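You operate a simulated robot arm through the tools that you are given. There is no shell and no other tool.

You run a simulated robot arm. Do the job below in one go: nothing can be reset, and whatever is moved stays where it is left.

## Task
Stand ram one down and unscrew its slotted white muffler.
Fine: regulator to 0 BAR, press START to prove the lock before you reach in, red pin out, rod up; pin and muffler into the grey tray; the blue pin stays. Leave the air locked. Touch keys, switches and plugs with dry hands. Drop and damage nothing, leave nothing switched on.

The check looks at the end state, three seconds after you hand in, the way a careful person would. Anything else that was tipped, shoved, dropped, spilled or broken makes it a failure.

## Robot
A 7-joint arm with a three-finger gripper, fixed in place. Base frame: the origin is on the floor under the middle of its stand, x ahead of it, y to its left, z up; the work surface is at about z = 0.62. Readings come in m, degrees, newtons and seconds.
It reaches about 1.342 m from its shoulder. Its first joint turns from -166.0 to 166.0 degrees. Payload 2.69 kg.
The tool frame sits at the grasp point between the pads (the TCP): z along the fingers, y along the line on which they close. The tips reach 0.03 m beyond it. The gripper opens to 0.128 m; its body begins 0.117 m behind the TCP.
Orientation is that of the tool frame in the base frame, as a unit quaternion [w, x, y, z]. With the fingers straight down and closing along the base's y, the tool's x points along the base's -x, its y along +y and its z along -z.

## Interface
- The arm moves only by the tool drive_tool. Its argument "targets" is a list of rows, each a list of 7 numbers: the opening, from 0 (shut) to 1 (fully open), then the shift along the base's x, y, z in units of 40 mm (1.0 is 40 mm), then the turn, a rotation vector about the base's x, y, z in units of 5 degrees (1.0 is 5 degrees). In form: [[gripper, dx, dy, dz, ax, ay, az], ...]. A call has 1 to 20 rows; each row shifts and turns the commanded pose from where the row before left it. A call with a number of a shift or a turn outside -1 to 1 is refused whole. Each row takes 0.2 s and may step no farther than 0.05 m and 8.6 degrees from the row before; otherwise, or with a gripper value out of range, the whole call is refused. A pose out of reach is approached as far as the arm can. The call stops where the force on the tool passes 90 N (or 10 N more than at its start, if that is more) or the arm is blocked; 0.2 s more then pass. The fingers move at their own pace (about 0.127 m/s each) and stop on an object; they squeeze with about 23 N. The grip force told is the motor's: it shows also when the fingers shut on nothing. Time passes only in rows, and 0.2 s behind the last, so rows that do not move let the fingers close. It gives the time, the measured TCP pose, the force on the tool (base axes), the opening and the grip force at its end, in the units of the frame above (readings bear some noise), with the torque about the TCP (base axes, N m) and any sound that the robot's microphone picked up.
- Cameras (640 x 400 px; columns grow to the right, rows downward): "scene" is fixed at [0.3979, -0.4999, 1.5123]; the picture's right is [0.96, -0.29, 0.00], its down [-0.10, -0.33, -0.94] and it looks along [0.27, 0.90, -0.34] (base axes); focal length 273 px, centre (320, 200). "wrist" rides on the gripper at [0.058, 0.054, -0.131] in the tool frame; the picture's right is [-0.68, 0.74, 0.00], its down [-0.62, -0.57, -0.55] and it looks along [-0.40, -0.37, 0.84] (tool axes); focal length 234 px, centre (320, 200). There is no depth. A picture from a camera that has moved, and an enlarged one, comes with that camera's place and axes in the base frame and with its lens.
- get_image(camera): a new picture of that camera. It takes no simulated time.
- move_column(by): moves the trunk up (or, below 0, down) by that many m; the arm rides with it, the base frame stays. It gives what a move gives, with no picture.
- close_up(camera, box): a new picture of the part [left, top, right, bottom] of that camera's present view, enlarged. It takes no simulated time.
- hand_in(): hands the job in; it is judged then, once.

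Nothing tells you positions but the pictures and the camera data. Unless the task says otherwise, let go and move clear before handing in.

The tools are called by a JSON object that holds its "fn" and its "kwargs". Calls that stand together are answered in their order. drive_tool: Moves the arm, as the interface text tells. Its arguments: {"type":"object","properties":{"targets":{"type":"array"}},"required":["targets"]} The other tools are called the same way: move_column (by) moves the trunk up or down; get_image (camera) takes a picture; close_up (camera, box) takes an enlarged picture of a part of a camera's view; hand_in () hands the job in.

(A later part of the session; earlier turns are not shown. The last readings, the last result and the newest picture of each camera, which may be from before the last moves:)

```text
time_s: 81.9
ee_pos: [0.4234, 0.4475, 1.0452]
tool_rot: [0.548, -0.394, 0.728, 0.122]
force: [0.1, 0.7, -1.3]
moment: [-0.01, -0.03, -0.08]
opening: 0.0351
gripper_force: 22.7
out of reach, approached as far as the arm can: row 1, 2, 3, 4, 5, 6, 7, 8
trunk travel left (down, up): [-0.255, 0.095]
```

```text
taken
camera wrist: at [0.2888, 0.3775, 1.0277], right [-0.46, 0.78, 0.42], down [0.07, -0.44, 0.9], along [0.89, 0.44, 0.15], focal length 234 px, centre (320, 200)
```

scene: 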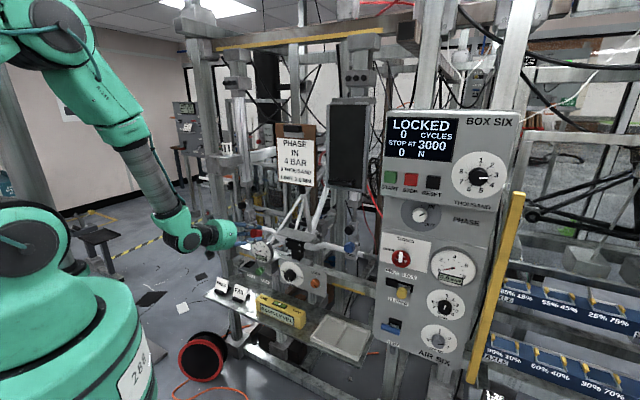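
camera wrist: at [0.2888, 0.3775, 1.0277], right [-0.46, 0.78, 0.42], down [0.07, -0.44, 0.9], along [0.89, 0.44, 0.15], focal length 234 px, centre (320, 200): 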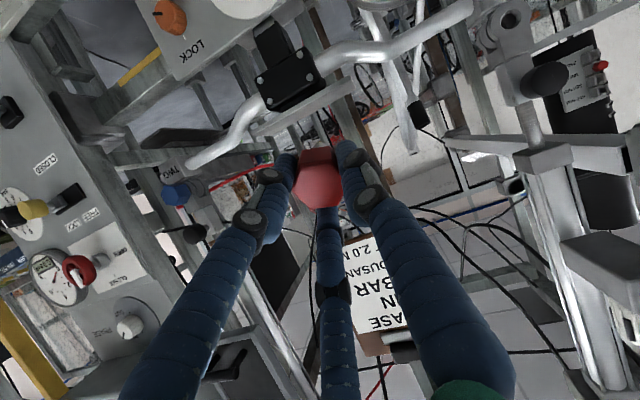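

Moving right now meets the forearm-roll stop from the other side. I unwind it by tipping the tool nose-down (pin hanging down) here over the bench front, where there is room.

{"fn": "drive_tool", "kwargs": {"targets": [[0, 0, 0, 0.2, -0.71, 0.82, 0], [0, 0, 0, 0.2, -0.71, 0.82, 0], [0, 0, 0, 0.2, -0.71, 0.82, 0], [0, 0, 0, 0.2, -0.71, 0.82, 0], [0, 0, 0, 0.2, -0.71, 0.82, 0], [0, 0, 0, 0, -0.71, 0.82, 0], [0, 0, 0, 0, -0.71, 0.82, 0], [0, 0, 0, 0, -0.71, 0.82, 0], [0, 0, 0, 0, -0.71, 0.82, 0], [0, 0, 0, 0, -0.71, 0.82, 0], [0, 0, 0, 0, -0.71, 0.82, 0], [0, 0, 0, 0, -0.71, 0.82, 0]]}}

{"fn": "get_image", "kwargs": {"camera": "scene"}}

{"fn": "get_image", "kwargs": {"camera": "wrist"}}

```text
time_s: 84.5
ee_pos: [0.4386, 0.4463, 1.0926]
tool_rot: [0.092, -0.474, 0.875, 0.011]
force: [-0.2, 1.6, -0.9]
moment: [-0.09, -0.01, 0.01]
opening: 0.0351
gripper_force: 23.1
out of reach, approached as far as the arm can: row 8, 9, 10, 11
trunk travel left (down, up): [-0.255, 0.095]
```

```text
taken
```

scene: 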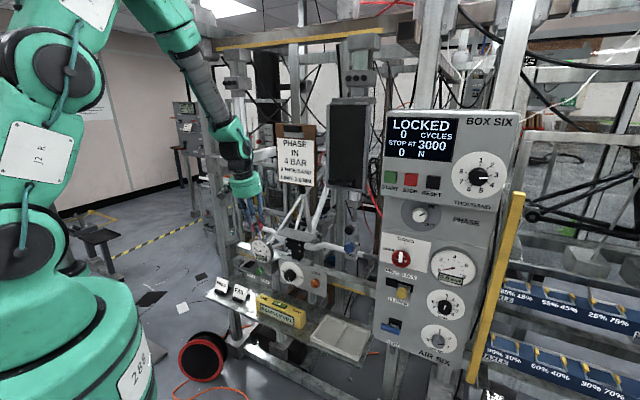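

```text
taken
camera wrist: at [0.3426, 0.4119, 1.2093], right [-0.25, 0.97, 0.07], down [0.72, 0.14, 0.68], along [0.65, 0.22, -0.73], focal length 234 px, centre (320, 200)
```

wrist: 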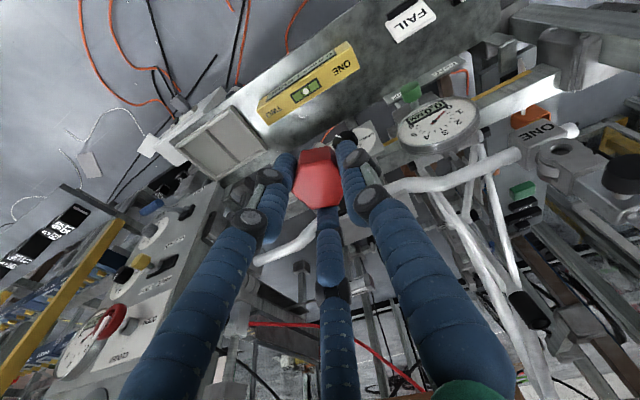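

The tool points down now with the pin hanging from it. I carry it right and down to above the tray's left compartment.

{"fn": "drive_tool", "kwargs": {"targets": [[0, 0.692, -0.426, -0.4, 0, 0, 0], [0, 0.692, -0.426, -0.6, 0, 0, 0], [0, 0.692, -0.426, -0.6, 0, 0, 0], [0, 0.692, -0.426, -0.6, 0, 0, 0], [0, 0.692, -0.426, -0.6, 0, 0, 0], [0, 0.692, -0.426, -0.6, 0, 0, 0], [0, 0.692, -0.426, -0.6, 0, 0, 0], [0, 0.692, -0.426, -0.6, 0, 0, 0]]}}

{"fn": "get_image", "kwargs": {"camera": "scene"}}

{"fn": "get_image", "kwargs": {"camera": "wrist"}}

```text
time_s: 86.3
ee_pos: [0.6612, 0.3078, 0.9111]
tool_rot: [0.092, -0.474, 0.875, 0.012]
force: [-0.2, 0.0, -0.1]
moment: [0.0, -0.01, -0.02]
opening: 0.035
gripper_force: 23.0
trunk travel left (down, up): [-0.255, 0.095]
```

```text
taken
```

scene: 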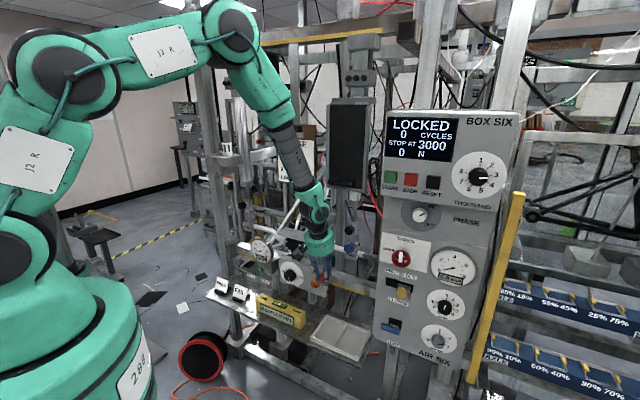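

```text
taken
camera wrist: at [0.5641, 0.2746, 1.0269], right [-0.25, 0.97, 0.07], down [0.72, 0.14, 0.68], along [0.65, 0.22, -0.73], focal length 234 px, centre (320, 200)
```

wrist: 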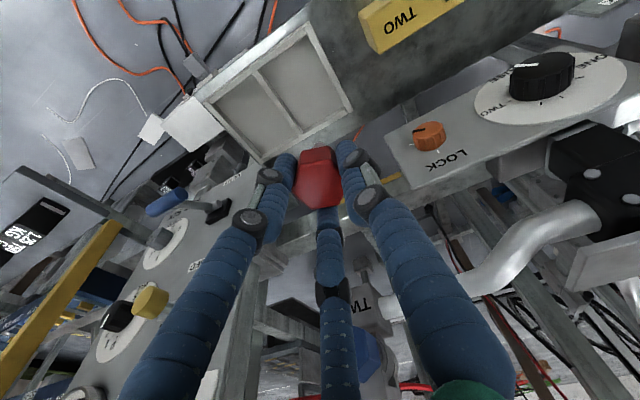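

The pin hangs over the tray area; the left compartment spans roughly p from (0.60,0.29) to (0.70,0.39) at the left edge. I tilt the tool up to about 40° nose-down, in line with the compartment, staying high.

{"fn": "drive_tool", "kwargs": {"targets": [[0, -0.09, -0.09, 0, 0.69, -0.69, 0], [0, -0.09, -0.09, 0, 0.69, -0.69, 0], [0, -0.09, -0.09, 0, 0.69, -0.69, 0], [0, -0.09, -0.09, 0, 0.69, -0.69, 0], [0, -0.09, -0.09, 0, 0.69, -0.69, 0], [0, -0.09, -0.09, 0, 0.69, -0.69, 0], [0, -0.09, -0.09, 0, 0.69, -0.69, 0], [0, 0, 0, 0, 0.69, -0.69, 0]]}}

{"fn": "get_image", "kwargs": {"camera": "scene"}}

{"fn": "get_image", "kwargs": {"camera": "wrist"}}

```text
time_s: 88.1
ee_pos: [0.6408, 0.282, 0.9176]
tool_rot: [0.404, -0.427, 0.802, 0.11]
force: [0.4, -0.2, -0.9]
moment: [-0.01, 0.04, -0.01]
opening: 0.0352
gripper_force: 23.2
out of reach, approached as far as the arm can: row 8
trunk travel left (down, up): [-0.255, 0.095]
```

```text
taken
```

scene: 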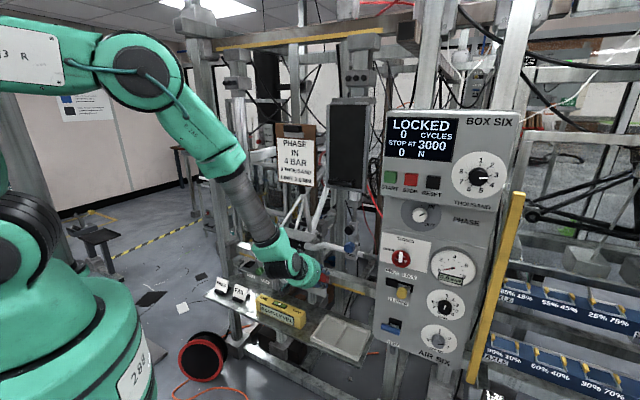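

```text
taken
camera wrist: at [0.5081, 0.211, 0.9502], right [-0.36, 0.85, 0.38], down [0.33, -0.27, 0.91], along [0.87, 0.45, -0.18], focal length 234 px, centre (320, 200)
```

wrist: 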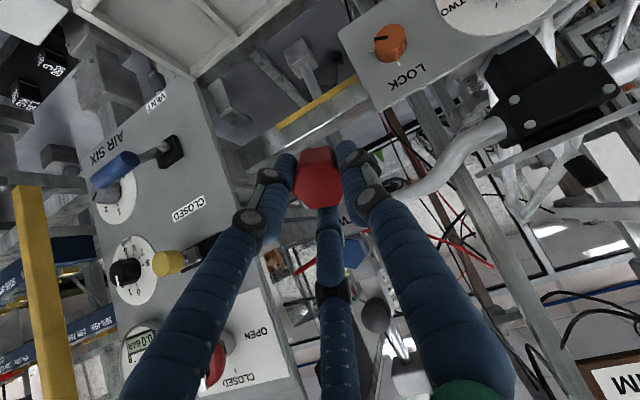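

{"fn": "drive_tool", "kwargs": {"targets": [[0, 0, 0, -0.3, -0.66, -0.63, 0.78], [0, 0, 0, -0.3, -0.66, -0.63, 0.78], [0, 0, 0, -0.3, -0.66, -0.63, 0.78]]}}

{"fn": "drive_tool", "kwargs": {"targets": [[0, 0.1, 0, -0.8, 0, 0, 0], [0, 0.1, 0, -0.8, 0, 0, 0]]}}

{"fn": "get_image", "kwargs": {"camera": "scene"}}

```text
time_s: 88.9
ee_pos: [0.7048, 0.2724, 0.9367]
tool_rot: [0.403, -0.552, 0.728, 0.058]
force: [0.8, 0.2, -0.9]
moment: [-0.02, 0.02, -0.03]
opening: 0.0349
gripper_force: 22.8
out of reach, approached as far as the arm can: row 1, 2, 3
trunk travel left (down, up): [-0.255, 0.095]
```

```text
time_s: 89.5
ee_pos: [0.752, 0.271, 0.8985]
tool_rot: [0.411, -0.55, 0.726, 0.052]
force: [0.7, 0.4, -0.4]
moment: [-0.04, 0.04, -0.01]
opening: 0.0348
gripper_force: 23.2
out of reach, approached as far as the arm can: row 1, 2
trunk travel left (down, up): [-0.255, 0.095]
```

```text
taken
```

scene: 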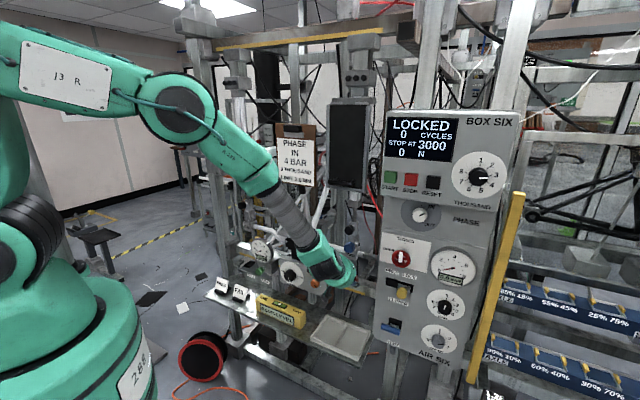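

The roll joint is at its other end. By three-fold symmetry I can roll the other way by 120° and keep the same finger layout; I do that while drifting back over the left compartment.

{"fn": "drive_tool", "kwargs": {"targets": [[0, -0.1, 0.02, 0, 0.756, 0.739, -0.922], [0, -0.13, 0.02, 0, 0.756, 0.739, -0.922], [0, -0.13, 0.02, 0, 0.756, 0.739, -0.922], [0, -0.13, 0.02, 0, 0.756, 0.739, -0.922], [0, -0.13, 0.02, 0, 0.756, 0.739, -0.922], [0, -0.13, 0.02, 0, 0.756, 0.739, -0.922], [0, -0.13, 0.02, 0, 0.756, 0.739, -0.922], [0, -0.13, 0.02, 0, 0.756, 0.739, -0.922], [0, -0.13, 0.02, 0, 0.756, 0.739, -0.922], [0, -0.13, 0.02, 0, 0.756, 0.739, -0.922], [0, -0.13, 0.02, 0, 0.756, 0.739, -0.922], [0, -0.13, 0.02, 0, 0.756, 0.739, -0.922], [0, -0.13, 0.02, 0, 0.756, 0.739, -0.922], [0, -0.13, 0.02, 0, 0.756, 0.739, -0.922], [0, -0.13, 0.02, 0, 0.756, 0.739, -0.922], [0, -0.13, 0.02, 0, 0.756, 0.739, -0.922], [0, -0.13, 0.02, 0, 0.756, 0.739, -0.922]]}}

{"fn": "get_image", "kwargs": {"camera": "scene"}}

{"fn": "get_image", "kwargs": {"camera": "wrist"}}

```text
time_s: 93.1
ee_pos: [0.6632, 0.2849, 0.9009]
tool_rot: [0.162, 0.348, 0.847, 0.368]
force: [0.5, 0.5, -0.3]
moment: [0.01, -0.01, 0.02]
opening: 0.0351
gripper_force: 22.8
trunk travel left (down, up): [-0.255, 0.095]
```

```text
taken
```

scene: 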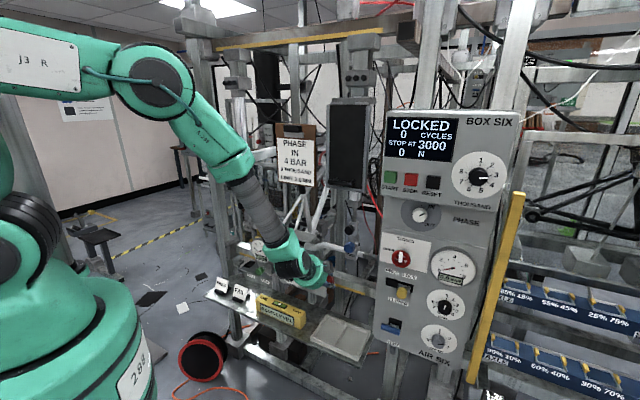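

```text
taken
camera wrist: at [0.5764, 0.2851, 1.0293], right [0.82, -0.12, 0.55], down [-0.12, -0.99, -0.03], along [0.55, -0.04, -0.83], focal length 234 px, centre (320, 200)
```

wrist: 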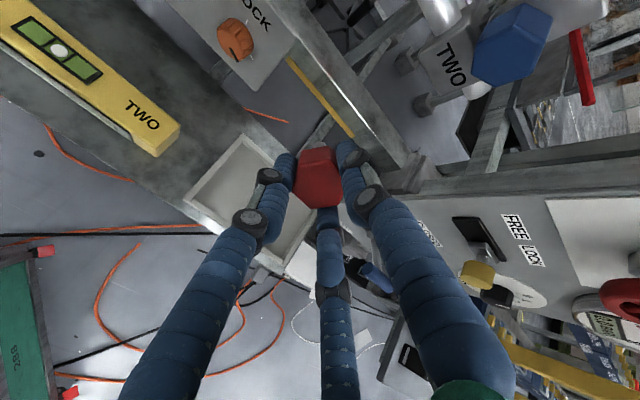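

The pin is now over the left compartment at 43° nose-down with one finger on top and two below. I descend toward the tray.

{"fn": "drive_tool", "kwargs": {"targets": [[0, 0, 0, -0.9, 0, 0, 0], [0, 0, 0, -0.9, 0, 0, 0], [0, 0, 0, -0.9, 0, 0, 0], [0, 0, 0, -0.9, 0, 0, 0]]}}

{"fn": "get_image", "kwargs": {"camera": "wrist"}}

{"fn": "close_up", "kwargs": {"camera": "scene", "box": [260, 270, 400, 358]}}

```text
time_s: 94.1
ee_pos: [0.6605, 0.2842, 0.7557]
tool_rot: [0.163, 0.347, 0.847, 0.369]
force: [0.4, 0.5, -0.2]
moment: [-0.05, 0.06, 0.01]
opening: 0.0351
gripper_force: 23.1
trunk travel left (down, up): [-0.255, 0.095]
```

```text
taken
camera wrist: at [0.5752, 0.2844, 0.8822], right [0.82, -0.12, 0.56], down [-0.12, -0.99, -0.03], along [0.56, -0.04, -0.83], focal length 234 px, centre (320, 200)
```

wrist: 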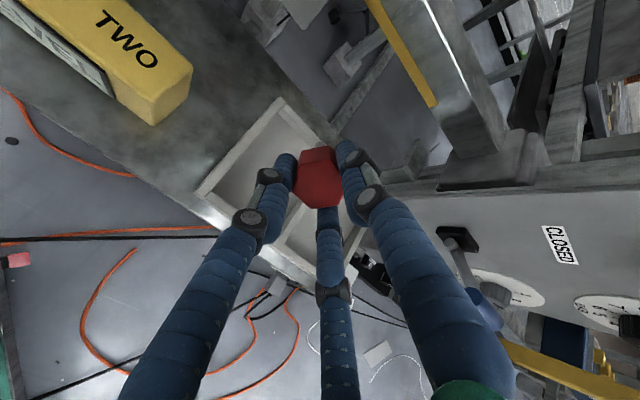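

```text
4.55 times, centred on (330, 314) of scene
camera zoom: at [0.3979, -0.4999, 1.5123], right [0.96, -0.29, 0.0], down [-0.1, -0.33, -0.94], along [0.27, 0.9, -0.34], focal length 1240 px, centre (274, -318)
```

zoom: 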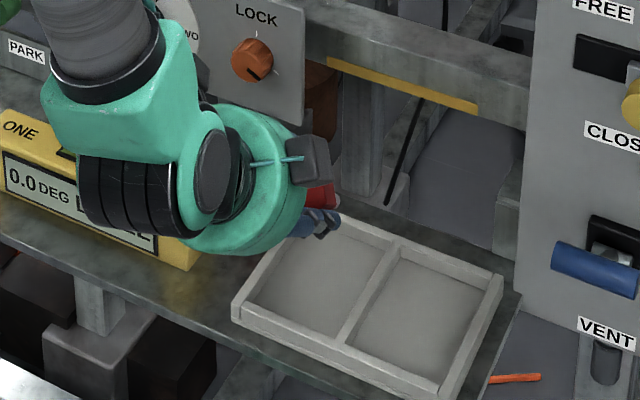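

The pin is over the left compartment. I lower it further, then feel for the floor.

{"fn": "drive_tool", "kwargs": {"targets": [[0, 0, 0, -0.5, 0, 0, 0], [0, 0, 0, -0.4, 0, 0, 0]]}}

{"fn": "close_up", "kwargs": {"camera": "scene", "box": [280, 285, 400, 360]}}

{"fn": "get_image", "kwargs": {"camera": "wrist"}}

```text
time_s: 94.7
ee_pos: [0.6623, 0.2839, 0.7196]
tool_rot: [0.163, 0.347, 0.847, 0.368]
force: [0.5, -0.8, -0.4]
moment: [-0.05, 0.03, -0.03]
opening: 0.0349
gripper_force: 22.6
trunk travel left (down, up): [-0.255, 0.095]
```

```text
5.33 times, centred on (340, 322) of scene
camera zoom: at [0.3979, -0.4999, 1.5123], right [0.96, -0.29, 0.0], down [-0.1, -0.33, -0.94], along [0.27, 0.9, -0.34], focal length 1455 px, centre (213, -453)
```

zoom: 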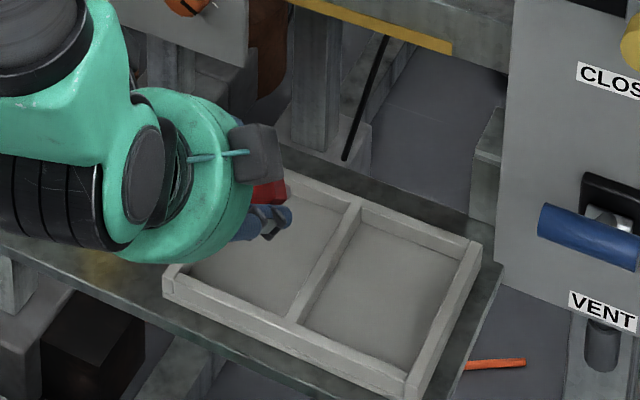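

```text
taken
camera wrist: at [0.5763, 0.2837, 0.8473], right [0.82, -0.12, 0.56], down [-0.12, -0.99, -0.03], along [0.56, -0.04, -0.83], focal length 234 px, centre (320, 200)
```

wrist: 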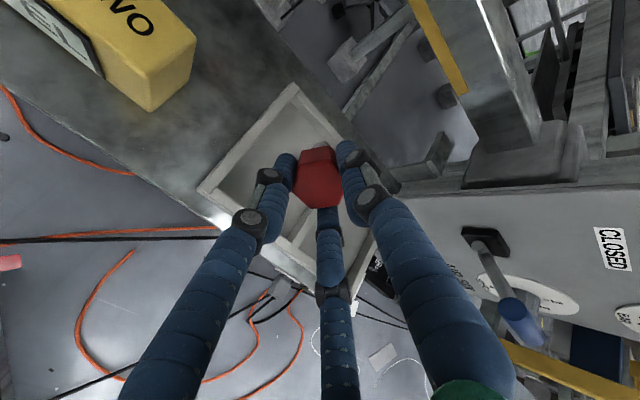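

{"fn": "close_up", "kwargs": {"camera": "wrist", "box": [240, 90, 400, 190]}}

```text
4.00 times, centred on (320, 140) of wrist
camera zoom: at [0.5763, 0.2837, 0.8473], right [0.82, -0.12, 0.56], down [-0.12, -0.99, -0.03], along [0.56, -0.04, -0.83], focal length 937 px, centre (320, 440)
```

zoom: 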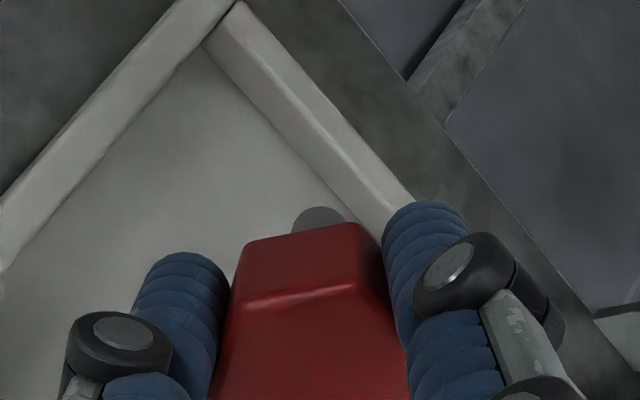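

The pin's tip is visible near the compartment's back wall. I nudge slightly and lower until it touches the floor.

{"fn": "drive_tool", "kwargs": {"targets": [[0, 0.05, 0.05, -0.15, 0, 0, 0], [0, 0, 0, -0.12, 0, 0, 0]]}}

{"fn": "drive_tool", "kwargs": {"targets": [[0, 0, 0, -0.1, 0, 0, 0]]}}

{"fn": "drive_tool", "kwargs": {"targets": [[0, 0, 0, -0.1, 0, 0, 0]]}}

```text
time_s: 95.3
ee_pos: [0.6656, 0.2859, 0.7101]
tool_rot: [0.162, 0.348, 0.847, 0.368]
force: [0.6, 0.6, -0.7]
moment: [0.01, -0.02, -0.01]
opening: 0.0349
gripper_force: 22.9
trunk travel left (down, up): [-0.255, 0.095]
```

```text
time_s: 95.7
ee_pos: [0.6635, 0.2867, 0.7047]
tool_rot: [0.162, 0.348, 0.847, 0.368]
force: [0.3, 0.6, -0.8]
moment: [-0.02, 0.01, 0.02]
opening: 0.0347
gripper_force: 23.1
trunk travel left (down, up): [-0.255, 0.095]
```

```text
time_s: 96.1
ee_pos: [0.6621, 0.2858, 0.7016]
tool_rot: [0.163, 0.349, 0.846, 0.368]
force: [-0.4, -0.2, -0.1]
moment: [-0.02, -0.02, 0.01]
opening: 0.035
gripper_force: 22.7
trunk travel left (down, up): [-0.255, 0.095]
```

{"fn": "drive_tool", "kwargs": {"targets": [[0, 0, 0, -0.1, 0, 0, 0]]}}

{"fn": "drive_tool", "kwargs": {"targets": [[0, 0, 0, -0.1, 0, 0, 0]]}}

{"fn": "get_image", "kwargs": {"camera": "wrist"}}

{"fn": "close_up", "kwargs": {"camera": "scene", "box": [280, 285, 400, 360]}}

```text
time_s: 96.5
ee_pos: [0.6646, 0.2854, 0.6978]
tool_rot: [0.163, 0.349, 0.847, 0.367]
force: [0.2, -1.4, -0.6]
moment: [-0.01, 0.01, -0.01]
opening: 0.0348
gripper_force: 23.3
trunk travel left (down, up): [-0.255, 0.095]
```

```text
time_s: 96.9
ee_pos: [0.6647, 0.2854, 0.6938]
tool_rot: [0.162, 0.348, 0.847, 0.368]
force: [0.4, 0.2, -0.6]
moment: [-0.01, 0.05, 0.01]
opening: 0.0349
gripper_force: 23.1
trunk travel left (down, up): [-0.255, 0.095]
```

```text
taken
camera wrist: at [0.5785, 0.286, 0.821], right [0.82, -0.12, 0.56], down [-0.12, -0.99, -0.03], along [0.55, -0.04, -0.83], focal length 234 px, centre (320, 200)
```

wrist: 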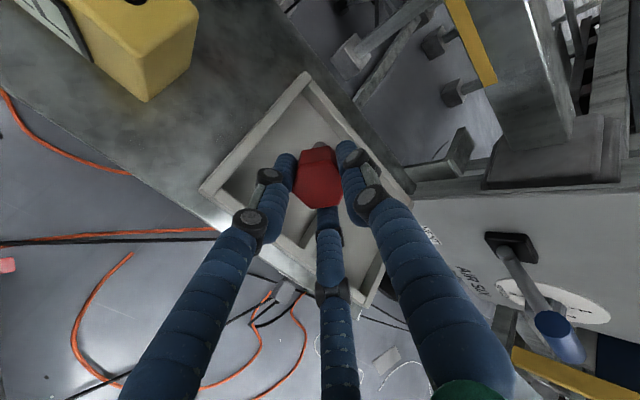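

```text
5.33 times, centred on (340, 322) of scene
camera zoom: at [0.3979, -0.4999, 1.5123], right [0.96, -0.29, 0.0], down [-0.1, -0.33, -0.94], along [0.27, 0.9, -0.34], focal length 1455 px, centre (213, -453)
```

zoom: 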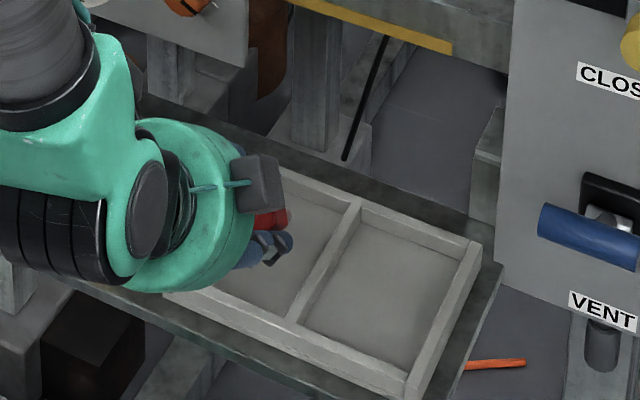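

{"fn": "close_up", "kwargs": {"camera": "wrist", "box": [240, 100, 400, 200]}}

{"fn": "close_up", "kwargs": {"camera": "wrist", "box": [220, 180, 420, 305]}}

```text
4.00 times, centred on (320, 150) of wrist
camera zoom: at [0.5785, 0.286, 0.821], right [0.82, -0.12, 0.56], down [-0.12, -0.99, -0.03], along [0.55, -0.04, -0.83], focal length 937 px, centre (320, 400)
```

zoom: 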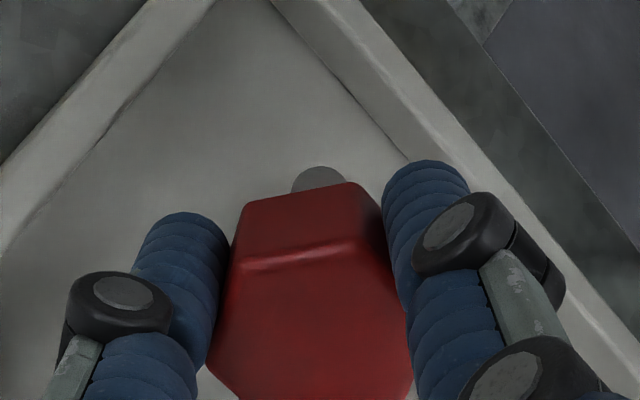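

```text
3.20 times, centred on (320, 242) of wrist
camera zoom: at [0.5785, 0.286, 0.821], right [0.82, -0.12, 0.56], down [-0.12, -0.99, -0.03], along [0.55, -0.04, -0.83], focal length 749 px, centre (320, 64)
```

zoom: 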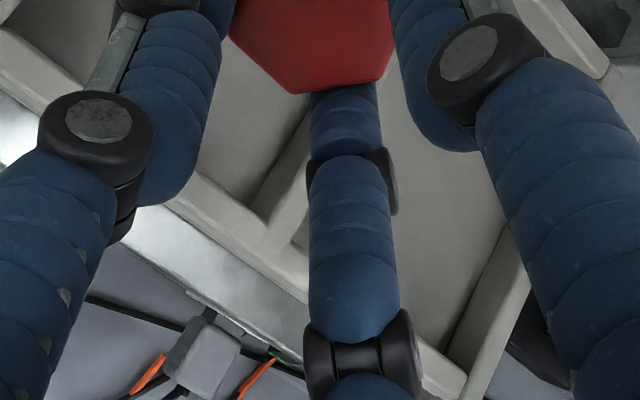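

The pin is inside the left compartment, just above the floor. I shift 5 mm left to clear the divider and lower in 3 mm steps until contact.

{"fn": "drive_tool", "kwargs": {"targets": [[0, -0.09, 0.09, -0.05, 0, 0, 0]]}}

{"fn": "drive_tool", "kwargs": {"targets": [[0, 0, 0, -0.08, 0, 0, 0]]}}

{"fn": "drive_tool", "kwargs": {"targets": [[0, 0, 0, -0.08, 0, 0, 0]]}}

```text
time_s: 97.3
ee_pos: [0.6618, 0.2902, 0.6925]
tool_rot: [0.163, 0.348, 0.847, 0.368]
force: [-0.6, 0.5, 0.6]
moment: [0.0, 0.01, 0.01]
opening: 0.035
gripper_force: 22.9
trunk travel left (down, up): [-0.255, 0.095]
```

```text
time_s: 97.7
ee_pos: [0.6613, 0.291, 0.6897]
tool_rot: [0.162, 0.348, 0.847, 0.368]
force: [-0.6, 0.4, -1.6]
moment: [-0.02, 0.03, 0.0]
opening: 0.0345
gripper_force: 22.8
trunk travel left (down, up): [-0.255, 0.095]
```

```text
time_s: 98.1
ee_pos: [0.6616, 0.2906, 0.6851]
tool_rot: [0.162, 0.347, 0.847, 0.368]
force: [-0.5, -0.3, -1.4]
moment: [-0.02, -0.02, 0.03]
opening: 0.0351
gripper_force: 22.8
trunk travel left (down, up): [-0.255, 0.095]
```

{"fn": "drive_tool", "kwargs": {"targets": [[0, 0.02, -0.02, -0.07, 0, 0, 0]]}}

{"fn": "drive_tool", "kwargs": {"targets": [[0, 0, 0, -0.07, 0, 0, 0]]}}

{"fn": "close_up", "kwargs": {"camera": "wrist", "box": [220, 80, 420, 205]}}

```text
time_s: 98.5
ee_pos: [0.6624, 0.2907, 0.6857]
tool_rot: [0.164, 0.347, 0.846, 0.369]
force: [-3.4, -0.3, 14.7]
moment: [0.58, -0.47, 0.07]
opening: 0.0352
gripper_force: 23.3
trunk travel left (down, up): [-0.255, 0.095]
```

```text
time_s: 98.9
ee_pos: [0.6636, 0.2888, 0.6807]
tool_rot: [0.164, 0.347, 0.846, 0.369]
force: [-1.8, -2.8, 18.2]
moment: [0.61, -0.69, -0.03]
opening: 0.0354
gripper_force: 23.0
trunk travel left (down, up): [-0.255, 0.095]
```

```text
3.20 times, centred on (320, 142) of wrist
camera zoom: at [0.5765, 0.2897, 0.8088], right [0.82, -0.12, 0.56], down [-0.12, -0.99, -0.04], along [0.56, -0.04, -0.83], focal length 749 px, centre (320, 384)
```

zoom: 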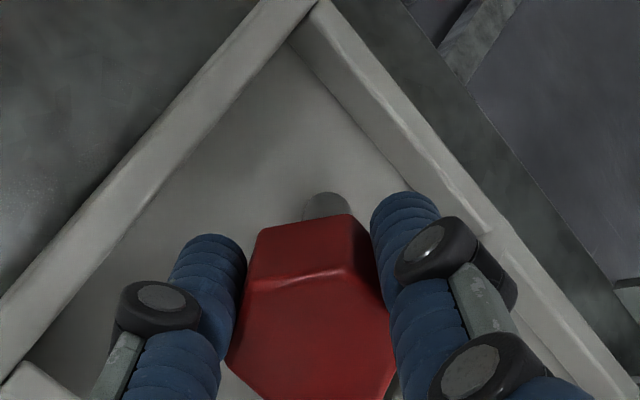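

Contact: the pin's tip rests on the tray floor (about 15–18 N). I lay it down further by pivoting the tool flatter about the tip before letting go.

{"fn": "drive_tool", "kwargs": {"targets": [[0, -0.062, -0.062, -0.03, 0.565, -0.565, 0], [0, -0.062, -0.062, -0.08, 0.565, -0.565, 0]]}}

{"fn": "close_up", "kwargs": {"camera": "wrist", "box": [220, 80, 420, 205]}}

{"fn": "close_up", "kwargs": {"camera": "scene", "box": [280, 285, 400, 360]}}

```text
time_s: 99.5
ee_pos: [0.6546, 0.2839, 0.6733]
tool_rot: [0.186, 0.338, 0.819, 0.424]
force: [-0.6, 0.6, 0.0]
moment: [-0.02, 0.05, -0.01]
opening: 0.0348
gripper_force: 23.1
trunk travel left (down, up): [-0.255, 0.095]
```

```text
3.20 times, centred on (320, 142) of wrist
camera zoom: at [0.5567, 0.2724, 0.7919], right [0.77, -0.18, 0.62], down [-0.11, -0.98, -0.14], along [0.63, 0.04, -0.77], focal length 749 px, centre (320, 384)
```

zoom: 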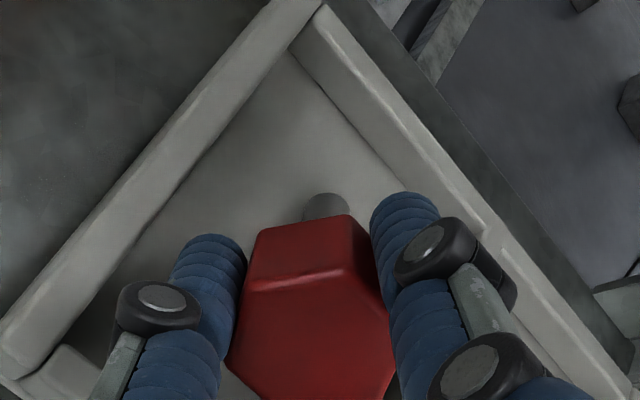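

```text
5.33 times, centred on (340, 322) of scene
camera zoom: at [0.3979, -0.4999, 1.5123], right [0.96, -0.29, 0.0], down [-0.1, -0.33, -0.94], along [0.27, 0.9, -0.34], focal length 1455 px, centre (213, -453)
```

zoom: 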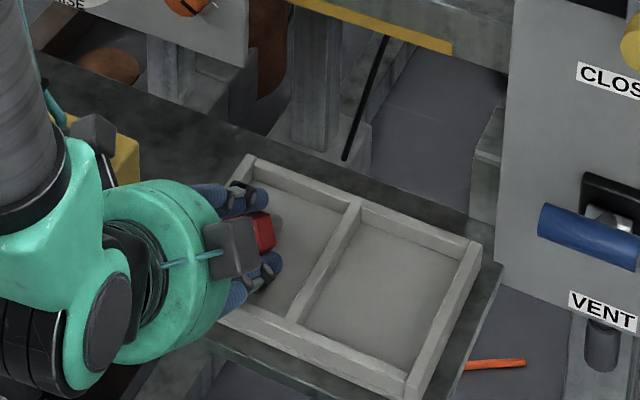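

{"fn": "drive_tool", "kwargs": {"targets": [[0, 0, 0, -0.06, 0, 0, 0]]}}

{"fn": "drive_tool", "kwargs": {"targets": [[0, 0, 0, -0.06, 0, 0, 0]]}}

```text
time_s: 99.9
ee_pos: [0.6559, 0.2849, 0.6727]
tool_rot: [0.188, 0.337, 0.818, 0.427]
force: [-1.3, -0.1, 4.6]
moment: [0.19, -0.19, 0.07]
opening: 0.0353
gripper_force: 22.7
trunk travel left (down, up): [-0.255, 0.095]
```

```text
time_s: 100.3
ee_pos: [0.6577, 0.2844, 0.673]
tool_rot: [0.188, 0.336, 0.818, 0.427]
force: [-4.4, -1.8, 18.6]
moment: [0.8, -0.66, 0.16]
opening: 0.0355
gripper_force: 22.6
trunk travel left (down, up): [-0.255, 0.095]
```

{"fn": "drive_tool", "kwargs": {"targets": [[0, -0.058, -0.058, -0.07, 0.707, -0.707, 0]]}}

{"fn": "close_up", "kwargs": {"camera": "scene", "box": [290, 295, 370, 345]}}

{"fn": "close_up", "kwargs": {"camera": "wrist", "box": [220, 80, 420, 205]}}

```text
time_s: 100.7
ee_pos: [0.6535, 0.2819, 0.6681]
tool_rot: [0.201, 0.33, 0.799, 0.46]
force: [0.9, -0.4, 2.9]
moment: [0.14, -0.24, -0.09]
opening: 0.0355
gripper_force: 23.1
trunk travel left (down, up): [-0.255, 0.095]
```

```text
8.00 times, centred on (330, 320) of scene
camera zoom: at [0.3979, -0.4999, 1.5123], right [0.96, -0.29, 0.0], down [-0.1, -0.33, -0.94], along [0.27, 0.9, -0.34], focal length 2182 px, centre (240, -760)
```

zoom: 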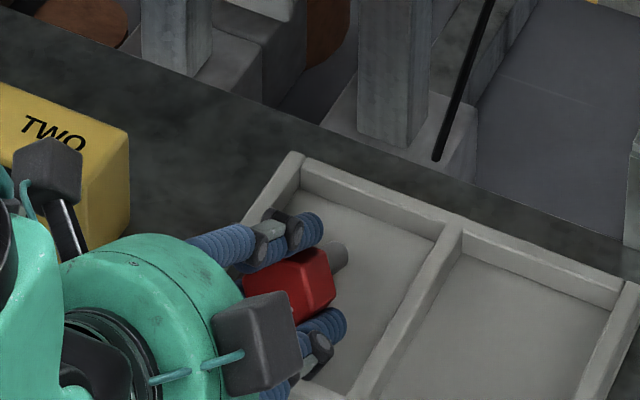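

```text
3.20 times, centred on (320, 142) of wrist
camera zoom: at [0.5489, 0.2624, 0.7779], right [0.73, -0.22, 0.65], down [-0.1, -0.97, -0.21], along [0.68, 0.08, -0.73], focal length 749 px, centre (320, 384)
```

zoom: 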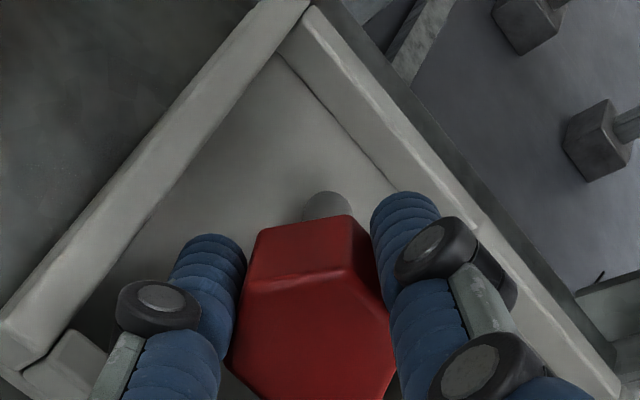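

The pin lies nearly flat in the left compartment, a bit toward the left wall. I shift 7 mm right, then open just enough to release.

{"fn": "drive_tool", "kwargs": {"targets": [[0, 0.13, -0.13, 0.03, 0, 0, 0], [0, 0, 0, -0.03, 0, 0, 0]]}}

{"fn": "drive_tool", "kwargs": {"targets": [[0.3, 0, 0, 0, 0, 0, 0], [0.35, 0, 0, 0, 0, 0, 0], [0.35, 0, 0, 0, 0, 0, 0]]}}

{"fn": "close_up", "kwargs": {"camera": "scene", "box": [290, 295, 370, 345]}}

{"fn": "close_up", "kwargs": {"camera": "wrist", "box": [220, 80, 420, 205]}}

```text
time_s: 101.3
ee_pos: [0.659, 0.2762, 0.6676]
tool_rot: [0.201, 0.33, 0.799, 0.461]
force: [-0.3, -0.2, -0.4]
moment: [0.0, 0.01, 0.01]
opening: 0.0356
gripper_force: 22.9
trunk travel left (down, up): [-0.255, 0.095]
```

```text
time_s: 102.1
ee_pos: [0.659, 0.2754, 0.6685]
tool_rot: [0.201, 0.329, 0.799, 0.461]
force: [0.1, 1.0, -0.5]
moment: [0.01, 0.02, 0.01]
opening: 0.0453
gripper_force: 0.6
trunk travel left (down, up): [-0.255, 0.095]
```

```text
8.00 times, centred on (330, 320) of scene
camera zoom: at [0.3979, -0.4999, 1.5123], right [0.96, -0.29, 0.0], down [-0.1, -0.33, -0.94], along [0.27, 0.9, -0.34], focal length 2182 px, centre (240, -760)
```

zoom: 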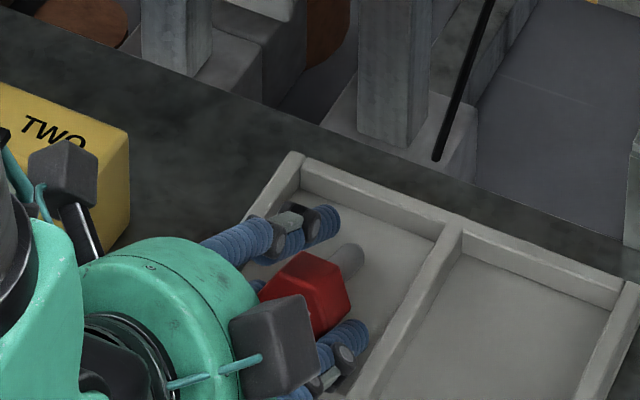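

```text
3.20 times, centred on (320, 142) of wrist
camera zoom: at [0.5549, 0.2574, 0.7789], right [0.73, -0.22, 0.65], down [-0.1, -0.97, -0.21], along [0.68, 0.08, -0.73], focal length 749 px, centre (320, 384)
```

zoom: 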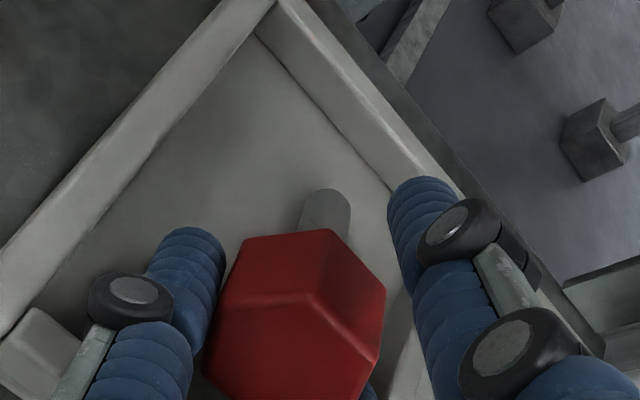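

The pin lies at rest in the left compartment. I draw the fingers straight back off it.

{"fn": "drive_tool", "kwargs": {"targets": [[0.37, -0.3, -0.29, 0.26, 0, 0, 0], [0.37, -0.39, -0.38, 0.34, 0, 0, 0], [0.37, -0.39, -0.38, 0.4, 0, 0, 0], [0.4, -0.39, -0.38, 0.7, 0, 0, 0], [0.4, -0.2, -0.2, 1.0, 0, 0, 0]]}}

{"fn": "close_up", "kwargs": {"camera": "scene", "box": [280, 285, 400, 360]}}

{"fn": "get_image", "kwargs": {"camera": "wrist"}}

```text
time_s: 103.3
ee_pos: [0.5928, 0.2096, 0.7758]
tool_rot: [0.201, 0.33, 0.8, 0.46]
force: [-0.1, 1.0, -0.3]
moment: [-0.01, -0.01, 0.0]
opening: 0.0511
gripper_force: 0.2
trunk travel left (down, up): [-0.255, 0.095]
```

```text
5.33 times, centred on (340, 322) of scene
camera zoom: at [0.3979, -0.4999, 1.5123], right [0.96, -0.29, 0.0], down [-0.1, -0.33, -0.94], along [0.27, 0.9, -0.34], focal length 1455 px, centre (213, -453)
```

zoom: 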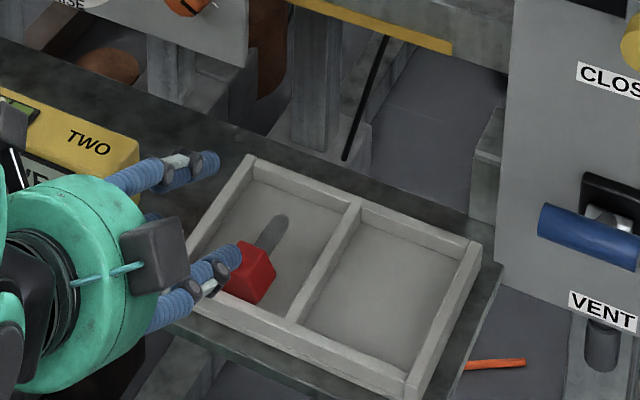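

```text
taken
camera wrist: at [0.487, 0.192, 0.8875], right [0.73, -0.22, 0.65], down [-0.1, -0.97, -0.21], along [0.68, 0.08, -0.73], focal length 234 px, centre (320, 200)
```

wrist: 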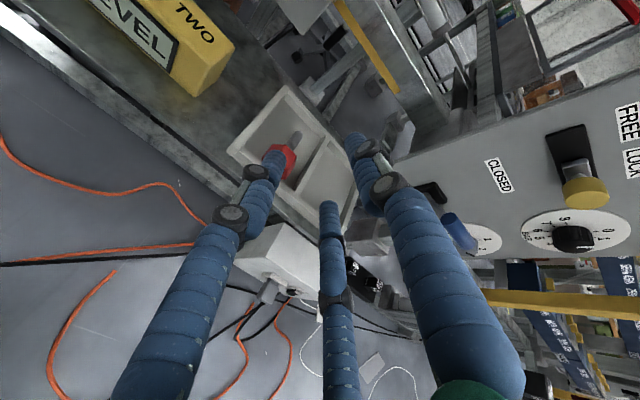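

The red pin rests in the grey tray. Next is the rod: I go back to the left side by tipping the tool down, rolling it round on the way, as worked before.

{"fn": "drive_tool", "kwargs": {"targets": [[0.4, 0, 0, 0.9, -0.8, 0.8, 0], [0.4, 0, 0, 0.9, -0.8, 0.8, 0], [0.4, 0, 0, 0.9, -0.8, 0.8, 0], [0.4, 0, 0, 0.9, -0.8, 0.8, 0], [0.4, 0, 0, 0.9, -0.8, 0.8, 0], [0.4, 0, 0, 0.9, -0.8, 0.8, 0], [0.4, 0, 0, 0.9, -0.8, 0.8, 0], [0.4, 0, 0, 0.9, -0.8, 0.8, 0], [0.4, 0, 0, 0.4, -0.8, 0.8, 0]]}}

{"fn": "get_image", "kwargs": {"camera": "scene"}}

```text
time_s: 105.3
ee_pos: [0.5885, 0.215, 1.08]
tool_rot: [0.033, 0.393, 0.915, 0.082]
force: [-2.4, -7.1, -1.1]
moment: [0.6, -0.37, 0.17]
opening: 0.0512
gripper_force: 0.0
trunk travel left (down, up): [-0.255, 0.095]
```

```text
taken
```

scene: 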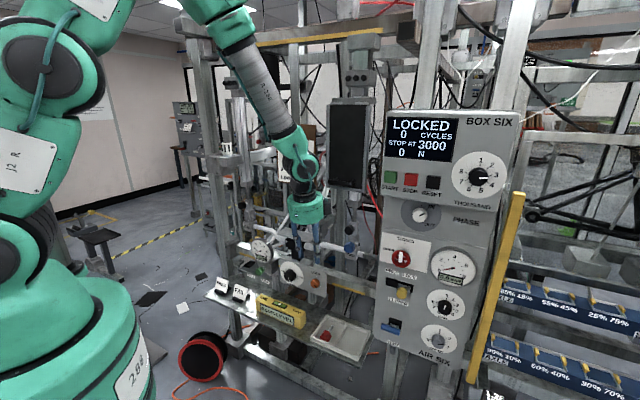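

There is a small force reading (about 7 N) on the tool; I check whether it is a real contact before moving on.

{"fn": "drive_tool", "kwargs": {"targets": [[0.4, 0, 0, 0, 0, 0, 0]]}}

{"fn": "get_image", "kwargs": {"camera": "wrist"}}

{"fn": "close_up", "kwargs": {"camera": "scene", "box": [240, 110, 400, 270]}}

```text
time_s: 105.7
ee_pos: [0.595, 0.2109, 1.079]
tool_rot: [0.039, 0.376, 0.923, 0.073]
force: [0.4, 0.2, -0.2]
moment: [0.02, 0.03, 0.02]
opening: 0.0511
gripper_force: 0.1
trunk travel left (down, up): [-0.255, 0.095]
```

```text
taken
camera wrist: at [0.5729, 0.2758, 1.2172], right [0.99, 0.05, 0.13], down [-0.02, -0.89, 0.46], along [0.14, -0.46, -0.88], focal length 234 px, centre (320, 200)
```

wrist: 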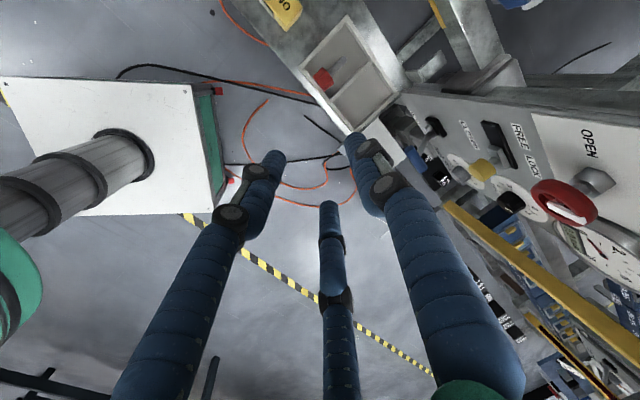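

```text
2.50 times, centred on (320, 190) of scene
camera zoom: at [0.3979, -0.4999, 1.5123], right [0.96, -0.29, 0.0], down [-0.1, -0.33, -0.94], along [0.27, 0.9, -0.34], focal length 682 px, centre (320, 225)
```

zoom: 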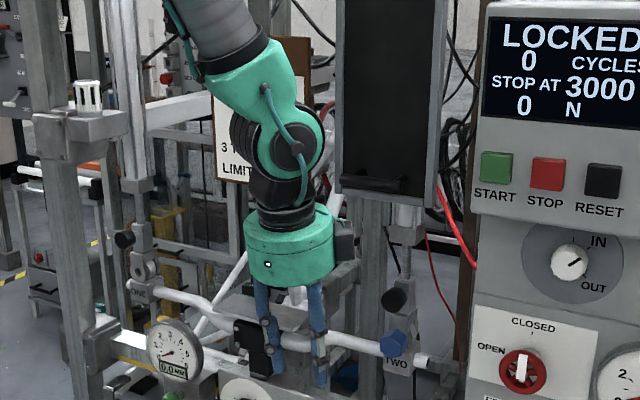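

It was only a transient; the tool is free. I now swing left while rolling round.

{"fn": "drive_tool", "kwargs": {"targets": [[0.4, -0.37, 0.4, 0, 0, 0, 1], [0.4, -0.37, 0.4, 0, 0, 0, 1], [0.4, -0.37, 0.4, 0, 0, 0, 1], [0.4, -0.37, 0.4, 0, 0, 0, 1], [0.4, -0.37, 0.4, 0, 0, 0, 1], [0.4, -0.37, 0.4, 0, 0, 0, 1], [0.4, -0.37, 0.4, 0, 0, 0, 1], [0.4, -0.37, 0.4, 0, 0, 0, 1], [0.4, -0.37, 0.4, 0, 0, 0, 1], [0.4, -0.37, 0.4, 0, 0, 0, 1], [0.4, -0.37, 0.4, 0, 0, 0, 1], [0.4, -0.37, 0.4, 0, 0, 0, 1], [0.4, -0.37, 0.4, 0, 0, 0, 1], [0.4, -0.37, 0.4, 0, 0, 0, 1], [0.4, -0.37, 0.4, 0, 0, 0, 1], [0.4, -0.37, 0.4, 0, 0, 0, 1], [0.4, -0.37, 0.4, 0, 0, 0, 1], [0.4, -0.37, 0.4, 0, 0, 0, 1], [0.4, -0.37, 0.4, 0, 0, 0, 1]]}}

{"fn": "get_image", "kwargs": {"camera": "scene"}}

```text
time_s: 109.7
ee_pos: [0.3111, 0.5159, 1.0798]
tool_rot: [-0.027, -0.427, 0.901, 0.078]
force: [-0.4, 0.7, 0.3]
moment: [-0.01, -0.01, 0.01]
opening: 0.0513
gripper_force: 0.1
trunk travel left (down, up): [-0.255, 0.095]
```

```text
taken
```

scene: 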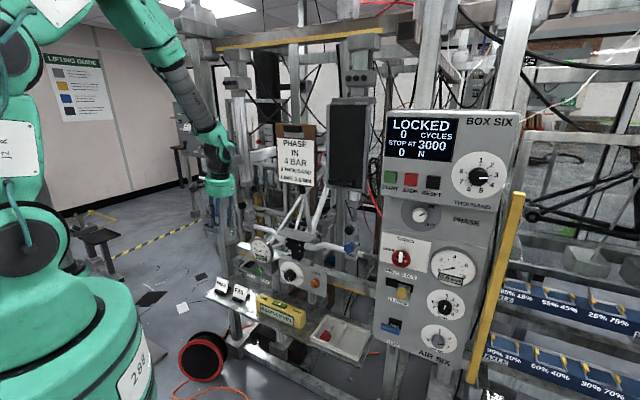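

No limits this time. I pitch up toward the black rod knob.

{"fn": "drive_tool", "kwargs": {"targets": [[0.5, -0.01, 0.2, 0, 0.795, -0.795, -0.12], [0.5, -0.01, 0.2, 0, 0.795, -0.795, -0.12], [0.5, -0.01, 0.2, 0, 0.795, -0.795, -0.12], [0.5, -0.01, 0.2, 0, 0.795, -0.795, -0.12], [0.5, -0.01, 0.2, 0, 0.795, -0.795, -0.12], [0.5, -0.01, 0.2, 0, 0.795, -0.795, -0.12], [0.5, -0.01, 0.2, 0, 0.795, -0.795, -0.12], [0.5, -0.01, 0.2, 0, 0.795, -0.795, -0.12]]}}

{"fn": "get_image", "kwargs": {"camera": "scene"}}

```text
time_s: 111.5
ee_pos: [0.3085, 0.5782, 1.0808]
tool_rot: [0.338, -0.385, 0.835, 0.202]
force: [0.5, 0.9, 0.1]
moment: [-0.02, 0.04, 0.01]
opening: 0.0639
gripper_force: 0.0
trunk travel left (down, up): [-0.255, 0.095]
```

```text
taken
```

scene: 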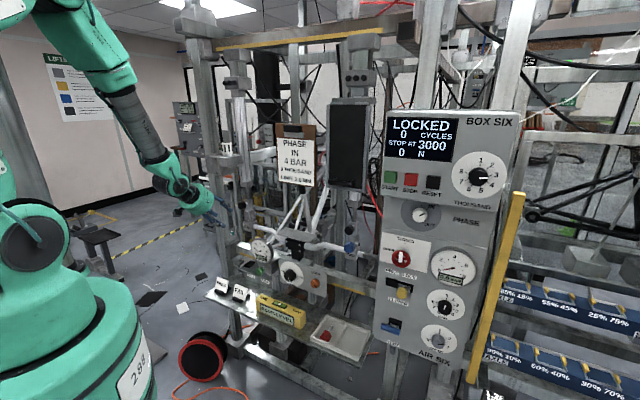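

Going well with no limits. I continue to horizontal.

{"fn": "drive_tool", "kwargs": {"targets": [[0.5, -0.01, 0.3, 0, 0.795, -0.795, -0.12], [0.5, -0.01, 0.3, 0, 0.795, -0.795, -0.12], [0.5, -0.01, 0.3, 0, 0.795, -0.795, -0.12], [0.5, -0.01, 0.3, 0, 0.795, -0.795, -0.12], [0.5, -0.01, 0.3, -0.1, 0.795, -0.795, -0.12], [0.5, -0.01, 0.3, -0.1, 0.795, -0.795, -0.12], [0.5, -0.01, 0.3, -0.1, 0.795, -0.795, -0.12]]}}

{"fn": "get_image", "kwargs": {"camera": "wrist"}}

{"fn": "close_up", "kwargs": {"camera": "scene", "box": [170, 170, 290, 245]}}

```text
time_s: 113.1
ee_pos: [0.3064, 0.6637, 1.0675]
tool_rot: [0.616, -0.3, 0.67, 0.286]
force: [0.7, 0.5, 0.0]
moment: [0.01, -0.03, 0.04]
opening: 0.0642
gripper_force: 0.1
trunk travel left (down, up): [-0.255, 0.095]
```

```text
taken
camera wrist: at [0.1765, 0.597, 1.0211], right [-0.51, 0.52, 0.68], down [0.11, -0.75, 0.65], along [0.85, 0.41, 0.33], focal length 234 px, centre (320, 200)
```

wrist: 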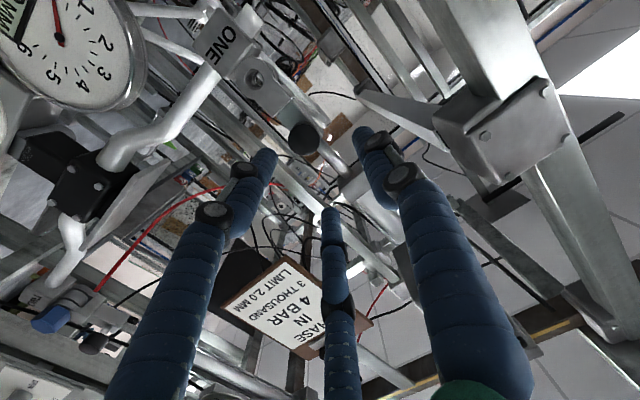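

```text
5.33 times, centred on (230, 208) of scene
camera zoom: at [0.3979, -0.4999, 1.5123], right [0.96, -0.29, 0.0], down [-0.1, -0.33, -0.94], along [0.27, 0.9, -0.34], focal length 1455 px, centre (800, 160)
```

zoom: 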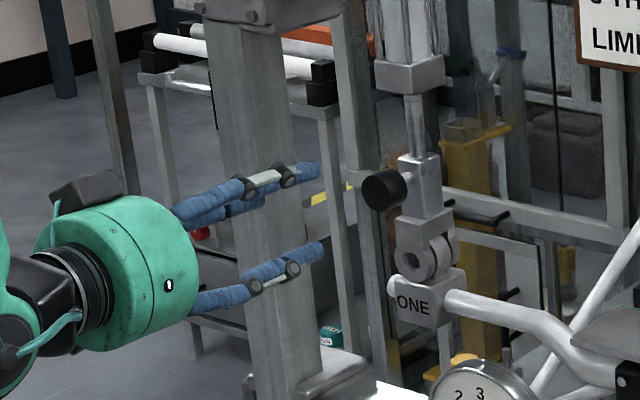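

The black knob's face is at about (0.394, 0.743, 1.052), right above where the pin was. I square up the tool to it.

{"fn": "drive_tool", "kwargs": {"targets": [[0.5, 0.2, 0.1, -0.2, 0.4, -0.4, -0.45], [0.5, 0.15, 0.05, -0.19, 0.236, -0.236, -0.4]]}}

{"fn": "close_up", "kwargs": {"camera": "wrist", "box": [240, 80, 400, 180]}}

```text
time_s: 113.7
ee_pos: [0.3199, 0.668, 1.0519]
tool_rot: [0.652, -0.265, 0.656, 0.271]
force: [-0.1, 0.0, -0.5]
moment: [-0.01, 0.01, -0.03]
opening: 0.0641
gripper_force: 0.1
trunk travel left (down, up): [-0.255, 0.095]
```

```text
4.00 times, centred on (320, 130) of wrist
camera zoom: at [0.1887, 0.6148, 0.9945], right [-0.51, 0.52, 0.68], down [0.01, -0.79, 0.61], along [0.86, 0.32, 0.4], focal length 937 px, centre (320, 480)
```

zoom: 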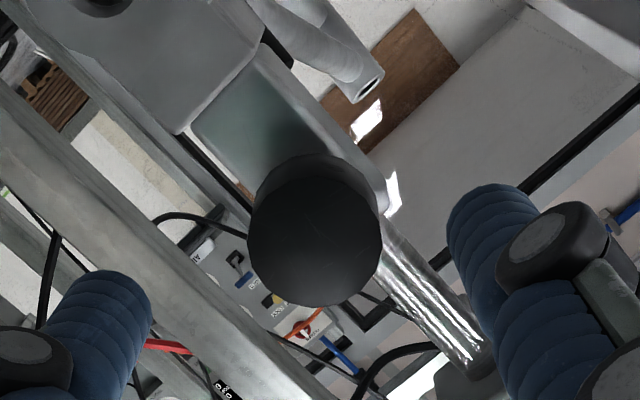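

Well aligned (knob about 34 mm across). I go in around it.

{"fn": "drive_tool", "kwargs": {"targets": [[0.5, 0.6, 0.6, 0, 0, 0, 0], [0.5, 0.6, 0.6, 0, 0, 0, 0], [0.5, 0.3, 0.3, 0, 0, 0, 0]]}}

{"fn": "close_up", "kwargs": {"camera": "wrist", "box": [240, 110, 400, 210]}}

{"fn": "close_up", "kwargs": {"camera": "scene", "box": [200, 180, 280, 230]}}

```text
time_s: 114.5
ee_pos: [0.379, 0.7295, 1.0509]
tool_rot: [0.651, -0.267, 0.656, 0.273]
force: [0.1, 0.5, 0.7]
moment: [0.07, -0.02, 0.03]
opening: 0.0641
gripper_force: 0.0
trunk travel left (down, up): [-0.255, 0.095]
```

```text
4.00 times, centred on (320, 160) of wrist
camera zoom: at [0.2477, 0.6756, 0.9944], right [-0.51, 0.52, 0.68], down [0.01, -0.79, 0.61], along [0.86, 0.32, 0.4], focal length 937 px, centre (320, 360)
```

zoom: 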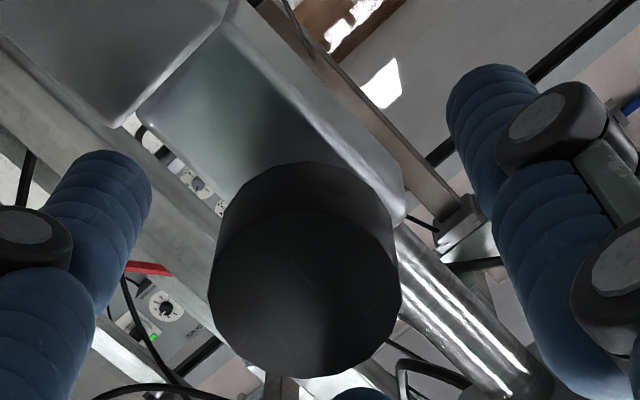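

```text
8.00 times, centred on (240, 205) of scene
camera zoom: at [0.3979, -0.4999, 1.5123], right [0.96, -0.29, 0.0], down [-0.1, -0.33, -0.94], along [0.27, 0.9, -0.34], focal length 2182 px, centre (960, 160)
```

zoom: 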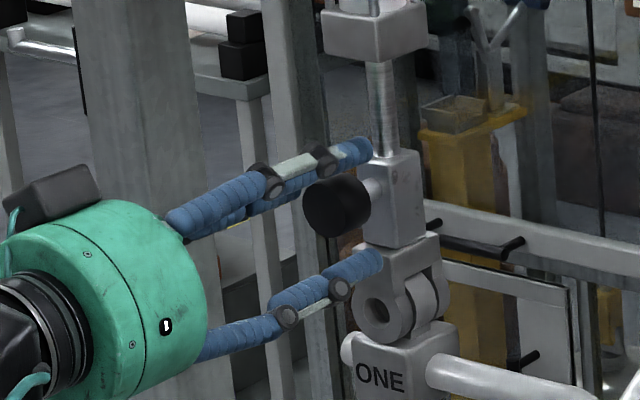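

The fingers are around the knob. I close on it.

{"fn": "drive_tool", "kwargs": {"targets": [[0, 0.05, 0.05, 0, 0, 0, 0], [0, 0, 0, 0, 0, 0, 0], [0, 0, 0, 0, 0, 0, 0]]}}

{"fn": "close_up", "kwargs": {"camera": "scene", "box": [200, 150, 296, 230]}}

```text
time_s: 115.3
ee_pos: [0.3813, 0.7292, 1.0511]
tool_rot: [0.651, -0.267, 0.657, 0.272]
force: [-0.5, -20.1, -7.0]
moment: [-0.4, 0.19, -0.52]
opening: 0.0329
gripper_force: 44.7
trunk travel left (down, up): [-0.255, 0.095]
```

```text
5.00 times, centred on (248, 190) of scene
camera zoom: at [0.3979, -0.4999, 1.5123], right [0.96, -0.29, 0.0], down [-0.1, -0.33, -0.94], along [0.27, 0.9, -0.34], focal length 1364 px, centre (680, 250)
```

zoom: 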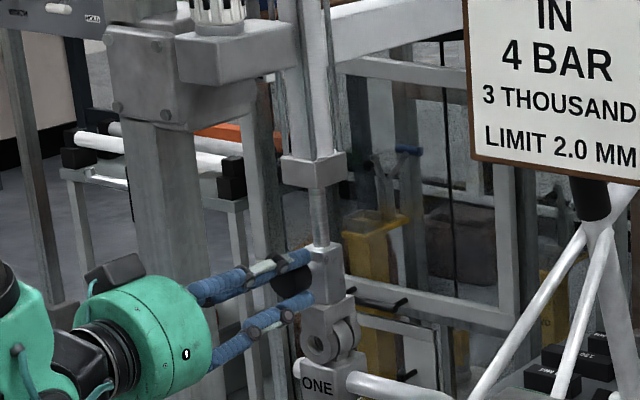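

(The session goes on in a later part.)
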